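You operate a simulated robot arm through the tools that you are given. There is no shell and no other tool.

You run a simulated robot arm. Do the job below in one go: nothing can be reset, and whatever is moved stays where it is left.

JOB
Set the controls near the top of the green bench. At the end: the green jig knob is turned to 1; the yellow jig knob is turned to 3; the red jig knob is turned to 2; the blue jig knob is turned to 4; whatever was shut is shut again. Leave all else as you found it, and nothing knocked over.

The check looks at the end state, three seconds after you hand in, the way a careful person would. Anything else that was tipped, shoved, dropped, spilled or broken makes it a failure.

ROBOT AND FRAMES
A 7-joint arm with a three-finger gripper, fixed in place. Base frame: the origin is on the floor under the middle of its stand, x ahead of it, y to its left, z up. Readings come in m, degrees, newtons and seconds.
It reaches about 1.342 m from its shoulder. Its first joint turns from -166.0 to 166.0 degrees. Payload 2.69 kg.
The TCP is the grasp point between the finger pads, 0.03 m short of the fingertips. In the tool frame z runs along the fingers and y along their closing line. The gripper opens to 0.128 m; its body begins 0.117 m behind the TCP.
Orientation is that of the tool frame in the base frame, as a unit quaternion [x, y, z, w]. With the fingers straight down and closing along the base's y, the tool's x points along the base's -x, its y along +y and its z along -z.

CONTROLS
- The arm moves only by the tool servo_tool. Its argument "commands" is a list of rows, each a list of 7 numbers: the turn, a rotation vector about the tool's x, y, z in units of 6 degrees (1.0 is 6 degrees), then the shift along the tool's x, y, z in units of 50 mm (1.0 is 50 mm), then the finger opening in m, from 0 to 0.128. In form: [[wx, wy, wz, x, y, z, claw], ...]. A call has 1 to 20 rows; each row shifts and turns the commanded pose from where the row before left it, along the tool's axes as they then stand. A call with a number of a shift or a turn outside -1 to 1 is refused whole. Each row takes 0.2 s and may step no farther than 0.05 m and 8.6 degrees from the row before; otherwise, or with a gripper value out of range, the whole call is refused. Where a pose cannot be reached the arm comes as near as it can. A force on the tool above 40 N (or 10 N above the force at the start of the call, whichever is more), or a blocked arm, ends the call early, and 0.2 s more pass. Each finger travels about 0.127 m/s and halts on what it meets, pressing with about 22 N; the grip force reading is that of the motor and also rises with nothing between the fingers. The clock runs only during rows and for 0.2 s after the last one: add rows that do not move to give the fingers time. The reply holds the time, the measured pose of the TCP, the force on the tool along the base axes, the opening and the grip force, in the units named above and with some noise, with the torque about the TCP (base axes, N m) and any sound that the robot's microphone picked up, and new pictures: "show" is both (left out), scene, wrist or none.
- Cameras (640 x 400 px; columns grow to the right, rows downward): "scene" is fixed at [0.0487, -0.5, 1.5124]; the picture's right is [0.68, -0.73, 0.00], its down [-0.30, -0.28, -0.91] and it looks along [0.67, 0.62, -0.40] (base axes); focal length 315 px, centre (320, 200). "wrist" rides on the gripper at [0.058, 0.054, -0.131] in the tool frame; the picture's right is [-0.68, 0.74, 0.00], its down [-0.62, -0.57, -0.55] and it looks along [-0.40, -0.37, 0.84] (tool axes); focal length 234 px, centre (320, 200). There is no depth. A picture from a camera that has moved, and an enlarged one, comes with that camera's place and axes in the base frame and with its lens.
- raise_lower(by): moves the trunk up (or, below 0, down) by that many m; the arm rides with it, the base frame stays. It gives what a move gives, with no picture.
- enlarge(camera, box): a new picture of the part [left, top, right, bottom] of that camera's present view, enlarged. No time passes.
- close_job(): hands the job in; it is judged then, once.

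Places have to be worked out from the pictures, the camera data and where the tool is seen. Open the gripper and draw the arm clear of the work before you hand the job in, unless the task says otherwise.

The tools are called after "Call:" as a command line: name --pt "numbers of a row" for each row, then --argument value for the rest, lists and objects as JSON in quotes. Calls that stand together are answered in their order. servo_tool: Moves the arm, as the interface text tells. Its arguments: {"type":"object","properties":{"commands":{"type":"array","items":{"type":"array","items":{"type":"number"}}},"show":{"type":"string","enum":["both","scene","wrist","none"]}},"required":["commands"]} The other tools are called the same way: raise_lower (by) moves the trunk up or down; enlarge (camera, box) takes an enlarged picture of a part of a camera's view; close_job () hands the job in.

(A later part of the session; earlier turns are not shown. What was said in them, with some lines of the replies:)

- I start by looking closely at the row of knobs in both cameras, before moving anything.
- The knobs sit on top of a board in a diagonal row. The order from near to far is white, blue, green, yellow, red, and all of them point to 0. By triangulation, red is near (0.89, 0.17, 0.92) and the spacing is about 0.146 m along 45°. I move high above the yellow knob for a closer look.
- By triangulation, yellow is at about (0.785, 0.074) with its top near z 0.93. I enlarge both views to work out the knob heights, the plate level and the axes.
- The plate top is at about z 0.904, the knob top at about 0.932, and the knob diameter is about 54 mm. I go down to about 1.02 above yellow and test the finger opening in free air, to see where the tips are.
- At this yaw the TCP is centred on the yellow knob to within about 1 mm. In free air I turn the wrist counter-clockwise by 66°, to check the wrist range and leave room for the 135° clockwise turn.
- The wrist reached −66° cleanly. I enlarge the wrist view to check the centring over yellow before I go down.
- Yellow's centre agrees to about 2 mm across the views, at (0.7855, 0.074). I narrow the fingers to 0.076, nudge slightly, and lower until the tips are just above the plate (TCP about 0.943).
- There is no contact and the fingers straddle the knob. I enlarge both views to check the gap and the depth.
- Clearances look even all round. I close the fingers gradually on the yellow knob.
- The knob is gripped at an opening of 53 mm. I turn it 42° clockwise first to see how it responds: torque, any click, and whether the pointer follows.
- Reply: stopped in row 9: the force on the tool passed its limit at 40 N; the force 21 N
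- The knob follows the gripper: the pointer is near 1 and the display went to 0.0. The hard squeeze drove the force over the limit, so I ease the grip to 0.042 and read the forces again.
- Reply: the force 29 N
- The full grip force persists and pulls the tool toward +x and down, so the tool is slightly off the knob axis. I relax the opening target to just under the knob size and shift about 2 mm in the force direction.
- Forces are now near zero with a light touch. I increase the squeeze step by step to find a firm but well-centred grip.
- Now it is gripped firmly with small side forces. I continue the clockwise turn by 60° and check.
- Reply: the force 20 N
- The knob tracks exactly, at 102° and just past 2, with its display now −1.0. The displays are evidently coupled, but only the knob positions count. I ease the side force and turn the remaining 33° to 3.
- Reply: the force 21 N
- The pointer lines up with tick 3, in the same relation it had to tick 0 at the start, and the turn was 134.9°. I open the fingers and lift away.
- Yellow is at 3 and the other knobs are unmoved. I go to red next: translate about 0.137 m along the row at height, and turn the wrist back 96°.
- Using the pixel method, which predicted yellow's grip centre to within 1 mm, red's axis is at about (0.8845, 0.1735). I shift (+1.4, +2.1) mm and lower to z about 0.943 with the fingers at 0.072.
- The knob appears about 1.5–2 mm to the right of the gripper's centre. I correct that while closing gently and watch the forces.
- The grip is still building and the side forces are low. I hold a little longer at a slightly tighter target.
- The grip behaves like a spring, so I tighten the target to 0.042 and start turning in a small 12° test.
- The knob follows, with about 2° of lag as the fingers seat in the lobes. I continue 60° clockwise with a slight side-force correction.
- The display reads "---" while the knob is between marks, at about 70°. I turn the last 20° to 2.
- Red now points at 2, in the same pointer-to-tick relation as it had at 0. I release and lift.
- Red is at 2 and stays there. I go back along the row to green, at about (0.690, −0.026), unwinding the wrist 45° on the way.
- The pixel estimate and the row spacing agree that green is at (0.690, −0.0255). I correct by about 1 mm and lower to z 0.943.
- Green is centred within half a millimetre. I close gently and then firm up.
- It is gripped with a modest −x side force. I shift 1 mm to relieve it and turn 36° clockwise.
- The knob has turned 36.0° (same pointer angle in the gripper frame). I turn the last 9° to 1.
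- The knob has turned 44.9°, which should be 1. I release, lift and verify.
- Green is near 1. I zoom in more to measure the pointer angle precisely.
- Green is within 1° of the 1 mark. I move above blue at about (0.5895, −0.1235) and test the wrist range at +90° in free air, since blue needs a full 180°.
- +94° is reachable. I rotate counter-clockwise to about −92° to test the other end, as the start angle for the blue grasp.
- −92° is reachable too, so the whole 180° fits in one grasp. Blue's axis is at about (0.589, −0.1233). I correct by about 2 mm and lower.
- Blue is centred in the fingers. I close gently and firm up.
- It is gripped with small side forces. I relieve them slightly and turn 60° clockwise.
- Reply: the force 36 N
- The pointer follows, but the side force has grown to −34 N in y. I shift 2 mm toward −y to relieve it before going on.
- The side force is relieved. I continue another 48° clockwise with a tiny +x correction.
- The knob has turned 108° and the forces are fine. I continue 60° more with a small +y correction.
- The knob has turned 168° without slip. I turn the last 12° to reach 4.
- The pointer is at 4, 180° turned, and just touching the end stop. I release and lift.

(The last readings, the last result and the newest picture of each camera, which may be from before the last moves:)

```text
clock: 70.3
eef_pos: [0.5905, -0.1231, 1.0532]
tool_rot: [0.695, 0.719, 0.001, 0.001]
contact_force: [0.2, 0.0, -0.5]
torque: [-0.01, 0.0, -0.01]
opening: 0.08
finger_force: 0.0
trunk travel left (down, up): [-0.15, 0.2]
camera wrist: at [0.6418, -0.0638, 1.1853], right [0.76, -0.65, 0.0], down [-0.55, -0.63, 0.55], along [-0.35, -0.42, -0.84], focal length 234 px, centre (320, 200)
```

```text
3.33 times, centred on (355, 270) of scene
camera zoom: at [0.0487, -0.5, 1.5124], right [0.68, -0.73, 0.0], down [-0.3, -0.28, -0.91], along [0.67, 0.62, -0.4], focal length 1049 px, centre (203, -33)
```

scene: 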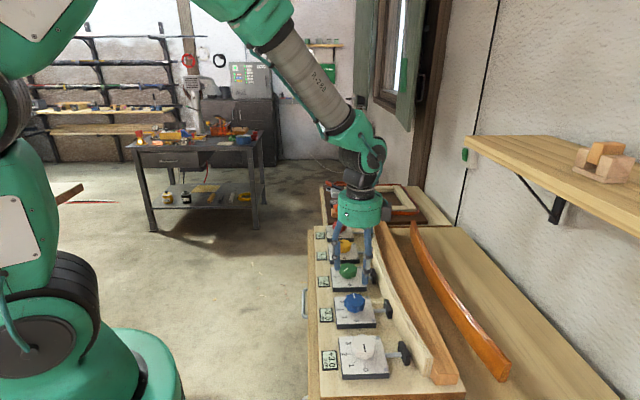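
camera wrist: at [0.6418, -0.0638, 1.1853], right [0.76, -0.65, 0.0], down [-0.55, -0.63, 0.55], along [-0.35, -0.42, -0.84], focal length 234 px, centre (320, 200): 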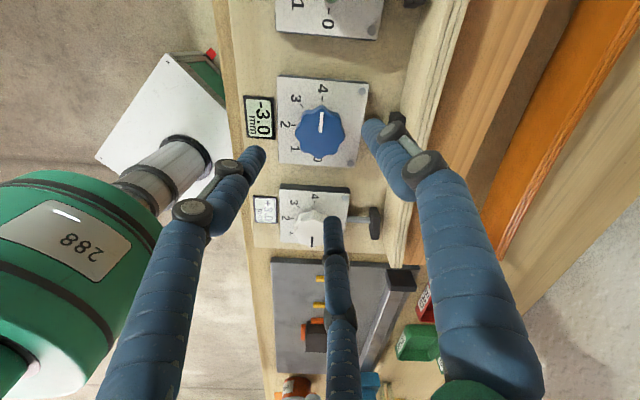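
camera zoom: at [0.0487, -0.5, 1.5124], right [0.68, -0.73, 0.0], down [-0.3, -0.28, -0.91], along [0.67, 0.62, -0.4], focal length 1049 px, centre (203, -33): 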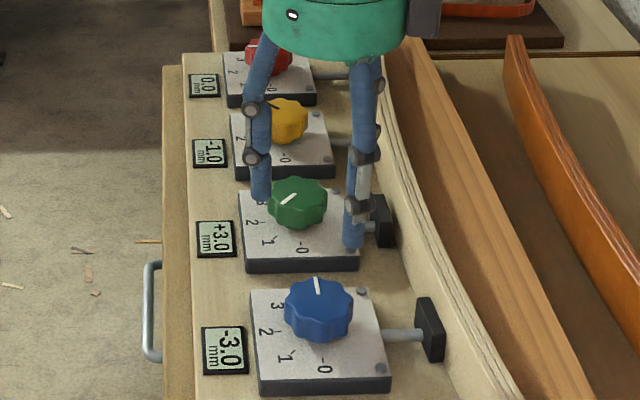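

Blue is at 4. I raise the arm straight up and unwind the wrist, then inspect the whole row from above.

Call:
servo_tool --pt "0 0 0 0 0 -0.6 0.08" --pt "0 0 0 0 0 -0.8 0.09" --pt "0 0 0 0 0 -0.8 0.1" --pt "0 0 0 0 0 -0.8 0.128" --pt "0 0 -1 0 0 0 0.128" --pt "0 0 -1 0 0 0 0.128" --pt "0 0 -1 0 0 0 0.128" --pt "0 0 -1 0 0 0 0.128" --pt "0 0 -1 0 0 0 0.128" --pt "0 0 -1 0 0 0 0.128" --pt "0 0 -1 0 0 0 0.128" --pt "0 0 -1 0 0 0 0.128" --pt "0 0 -1 0 0 0 0.128" --pt "0 0 -1 0 0 0 0.128" --pt "0 0 -1 0 0 0 0.128" --pt "0 0 -1 0 0 0 0.128" --pt "0 0 -1 0 0 0 0.128" --pt "0 0 -1 0 0 0 0.128" --pt "0 0 -0.7 0 0 0 0.128" --show "none"

Call:
servo_tool --pt "0 0 0 -0.4 0.8 0 0.128" --pt "0 0 0 -0.4 0.8 0 0.128" --pt "0 0 0 -0.4 0.8 0 0.128" --pt "0 0 0 -0.4 0.8 0 0.128" --pt "0 0 0 -0.4 0.8 0 0.128" --pt "0 0 0 0 0.8 0 0.128" --pt "0 0 0 0 0 0 0.128" --show "both"

Call:
enlarge --camera "scene" --box '[310, 210, 420, 390]'

```text
clock: 74.3
eef_pos: [0.589, -0.1249, 1.2041]
tool_rot: [-0.001, 1.0, 0.0, 0.002]
contact_force: [-0.9, -0.5, 0.7]
torque: [0.01, 0.0, 0.02]
opening: 0.1279
finger_force: 0.1
trunk travel left (down, up): [-0.15, 0.2]
```

```text
clock: 76.0
eef_pos: [0.688, 0.1189, 1.2046]
tool_rot: [-0.001, 1.0, 0.0, 0.002]
contact_force: [0.0, 0.8, 0.1]
torque: [-0.05, 0.0, 0.04]
opening: 0.1279
finger_force: 0.1
trunk travel left (down, up): [-0.15, 0.2]
camera wrist: at [0.6285, 0.171, 1.3359], right [0.67, 0.74, 0.0], down [0.62, -0.56, 0.55], along [0.41, -0.37, -0.83], focal length 234 px, centre (320, 200)
```

scene: 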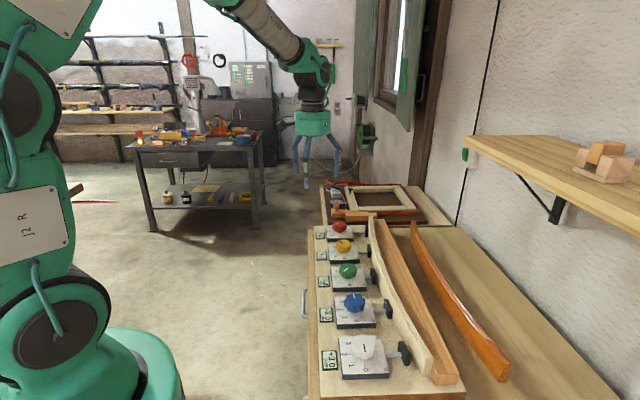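
wrist: 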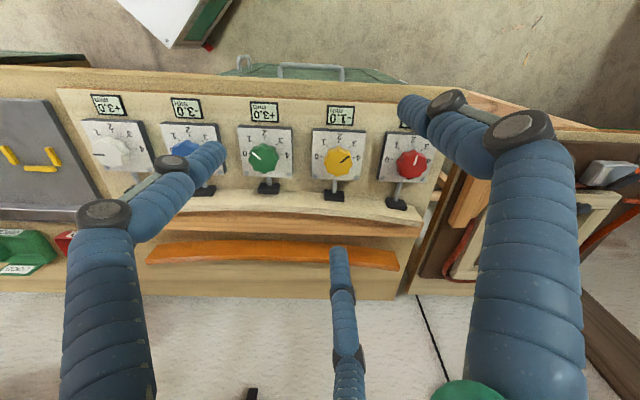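

```text
2.22 times, centred on (365, 300) of scene
camera zoom: at [0.0487, -0.5, 1.5124], right [0.68, -0.73, 0.0], down [-0.3, -0.28, -0.91], along [0.67, 0.62, -0.4], focal length 699 px, centre (220, -22)
```

zoom: 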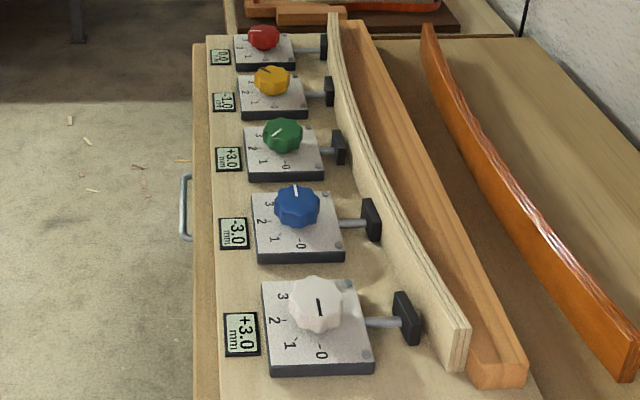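

The row is clear to inspect now. I enlarge red, yellow and green in the wrist view to verify the pointers.

Call:
enlarge --camera "wrist" --box '[300, 110, 440, 215]'

Call:
enlarge --camera "wrist" --box '[70, 85, 310, 205]'

```text
3.81 times, centred on (370, 162) of wrist
camera zoom: at [0.6285, 0.171, 1.3359], right [0.67, 0.74, 0.0], down [0.62, -0.56, 0.55], along [0.41, -0.37, -0.83], focal length 892 px, centre (130, 343)
```

zoom: 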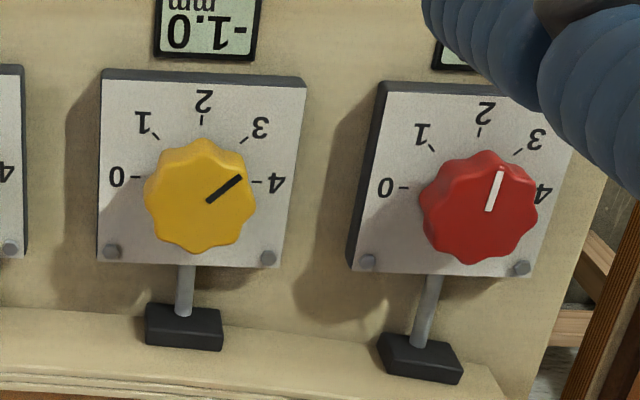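

```text
2.67 times, centred on (190, 145) of wrist
camera zoom: at [0.6285, 0.171, 1.3359], right [0.67, 0.74, 0.0], down [0.62, -0.56, 0.55], along [0.41, -0.37, -0.83], focal length 624 px, centre (667, 347)
```

zoom: 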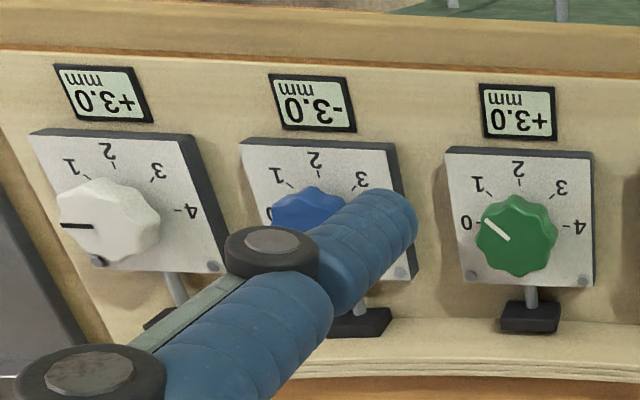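

Green reads 1 and red reads 2. Yellow's pointer looks slightly past 3, so I zoom further to measure it.

Call:
enlarge --camera "wrist" --box '[310, 120, 370, 190]'

Call:
enlarge --camera "wrist" --box '[380, 120, 445, 190]'

Call:
enlarge --camera "wrist" --box '[230, 120, 300, 190]'

```text
5.71 times, centred on (340, 155) of wrist
camera zoom: at [0.6285, 0.171, 1.3359], right [0.67, 0.74, 0.0], down [0.62, -0.56, 0.55], along [0.41, -0.37, -0.83], focal length 1338 px, centre (206, 457)
```

zoom: 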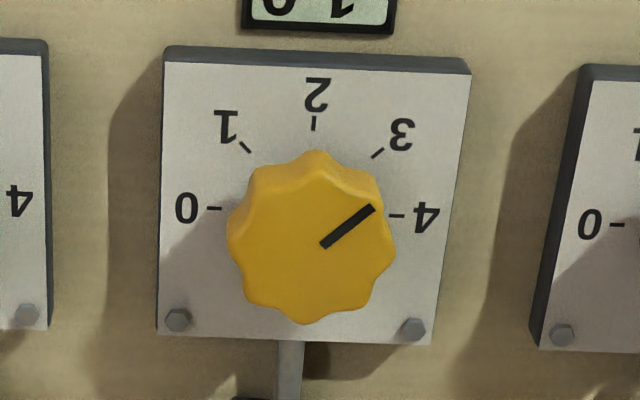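

```text
5.71 times, centred on (412, 155) of wrist
camera zoom: at [0.6285, 0.171, 1.3359], right [0.67, 0.74, 0.0], down [0.62, -0.56, 0.55], along [0.41, -0.37, -0.83], focal length 1338 px, centre (-209, 457)
```

zoom: 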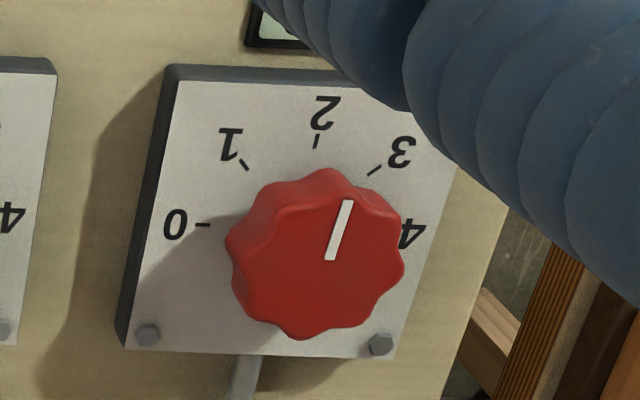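

```text
5.71 times, centred on (265, 155) of wrist
camera zoom: at [0.6285, 0.171, 1.3359], right [0.67, 0.74, 0.0], down [0.62, -0.56, 0.55], along [0.41, -0.37, -0.83], focal length 1338 px, centre (634, 457)
```

zoom: 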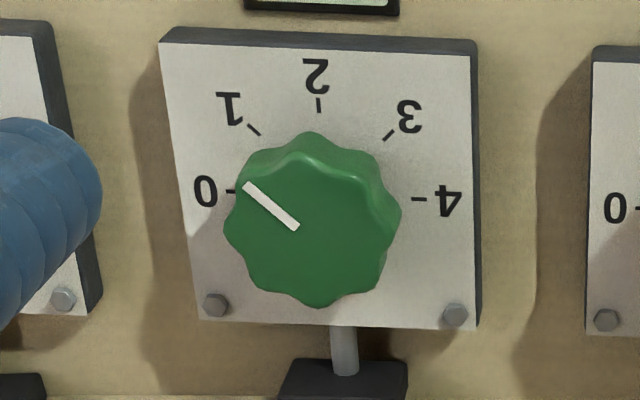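

From the projection, green and red are within about 2° and yellow is a few degrees past 3. I take sharper close-ups to measure more exactly.

Call:
enlarge --camera "wrist" --box '[322, 144, 362, 169]'

Call:
enlarge --camera "wrist" --box '[395, 146, 435, 171]'

Call:
enlarge --camera "wrist" --box '[80, 140, 120, 165]'

Call:
enlarge --camera "wrist" --box '[242, 145, 282, 170]'

```text
16.00 times, centred on (342, 156) of wrist
camera zoom: at [0.6285, 0.171, 1.3359], right [0.67, 0.74, 0.0], down [0.62, -0.56, 0.55], along [0.41, -0.37, -0.83], focal length 3747 px, centre (-32, 896)
```

zoom: 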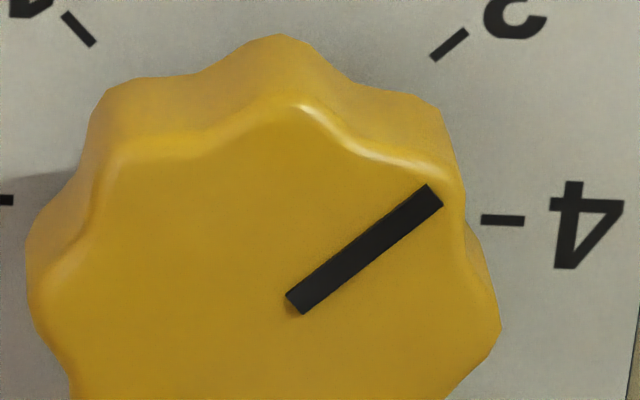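

```text
16.00 times, centred on (415, 158) of wrist
camera zoom: at [0.6285, 0.171, 1.3359], right [0.67, 0.74, 0.0], down [0.62, -0.56, 0.55], along [0.41, -0.37, -0.83], focal length 3747 px, centre (-1200, 864)
```

zoom: 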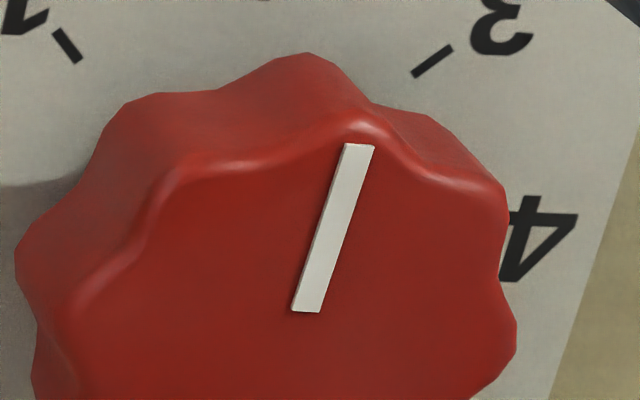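

```text
16.00 times, centred on (100, 152) of wrist
camera zoom: at [0.6285, 0.171, 1.3359], right [0.67, 0.74, 0.0], down [0.62, -0.56, 0.55], along [0.41, -0.37, -0.83], focal length 3747 px, centre (3840, 960)
```

zoom: 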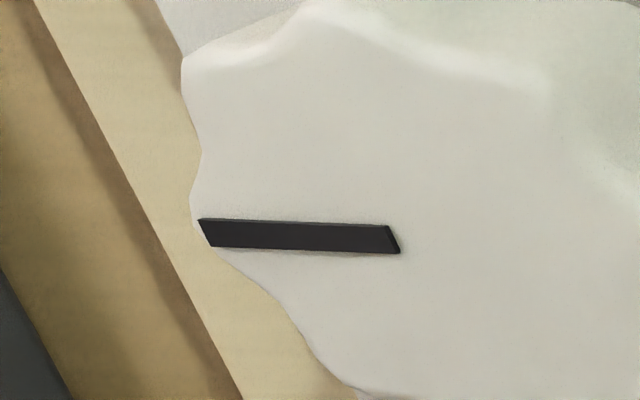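

```text
16.00 times, centred on (262, 158) of wrist
camera zoom: at [0.6285, 0.171, 1.3359], right [0.67, 0.74, 0.0], down [0.62, -0.56, 0.55], along [0.41, -0.37, -0.83], focal length 3747 px, centre (1248, 880)
```

zoom: 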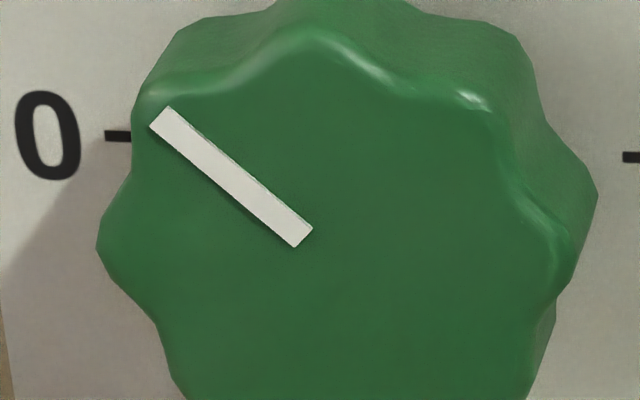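

Measured against the white knob (still at 0, 224.8°), green is at 43.5°, yellow at about 136°, red at about 92° and blue at about 180°. That puts each within 2° of its mark (1, 3, 2, 4). I return to the start pose with the gripper open and take a last look.

Call:
servo_tool --pt "0 0 0 -0.36 0.61 -0.31 0.128" --pt "0 0 0 -0.36 0.61 -0.31 0.128" --pt "0 0 0 0 0 0 0.128" --show "both"

Call:
enlarge --camera "scene" --box '[300, 180, 480, 400]'

```text
clock: 76.8
eef_pos: [0.725, 0.1793, 1.2345]
tool_rot: [-0.001, 1.0, 0.001, 0.002]
contact_force: [0.7, 0.4, -0.1]
torque: [-0.05, 0.01, -0.01]
opening: 0.1281
finger_force: 0.1
trunk travel left (down, up): [-0.15, 0.2]
camera wrist: at [0.6662, 0.2315, 1.3667], right [0.67, 0.74, 0.0], down [0.62, -0.56, 0.55], along [0.41, -0.37, -0.83], focal length 234 px, centre (320, 200)
```

scene: 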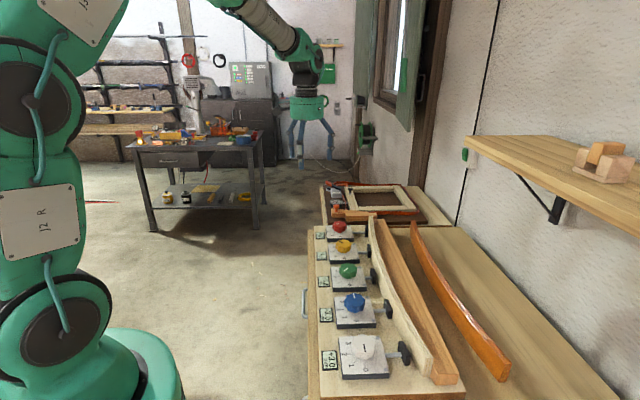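
wrist: 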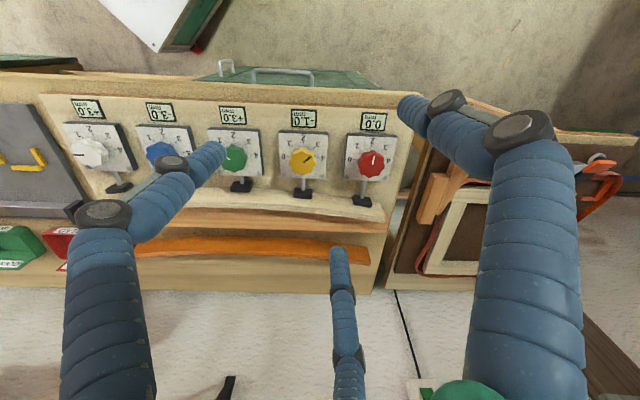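

```text
1.82 times, centred on (390, 290) of scene
camera zoom: at [0.0487, -0.5, 1.5124], right [0.68, -0.73, 0.0], down [-0.3, -0.28, -0.91], along [0.67, 0.62, -0.4], focal length 572 px, centre (193, 36)
```

zoom: 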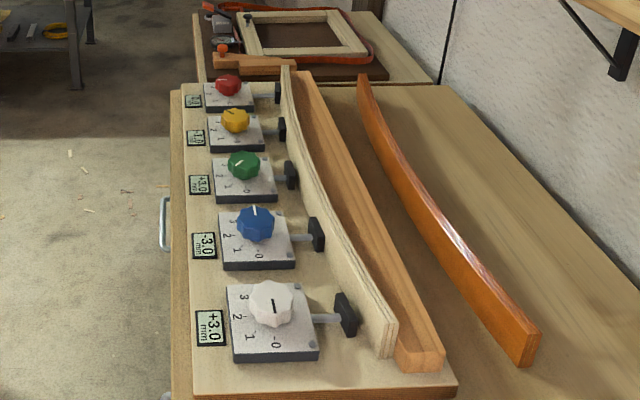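

Green points to 1, yellow to 3, red to 2 and blue to 4. The white knob is still at 0, nothing else has moved, and no door or cover was opened. The arm is clear with the gripper open, so I hand the job in.

Call:
close_job

```text
The job is handed in.
```

The four jig knobs are set as asked and the job is handed in; no verdict came back with the hand-in. Measured from the pictures, each pointer is within about 2° of its mark.

| Knob | Set to | Turned from 0 | Exact mark |
|---|---|---|---|
| Green | 1 | about 43.5° | 45° |
| Red | 2 | about 92° | 90° |
| Yellow | 3 | about 136° | 135° |
| Blue | 4 | about 180° | 180° |

- **Left as found:** The white knob is still at 0. Nothing shut had to be opened, and the last pictures show nothing tipped or shoved.
- **Displays:** The small mm displays are linked, so turning one knob also changes its neighbours' readings. They started at +1.0. They now read +3.0 (white), -3.0 (blue), +3.0 (green), -1.0 (yellow) and 0.0 (red).
- **Force stop:** One early move on the yellow knob was cut short by the 40 N force limit. I eased the grip and re-centred before finishing the turn.

The arm is back at its start position, clear of the bench, with the gripper open.
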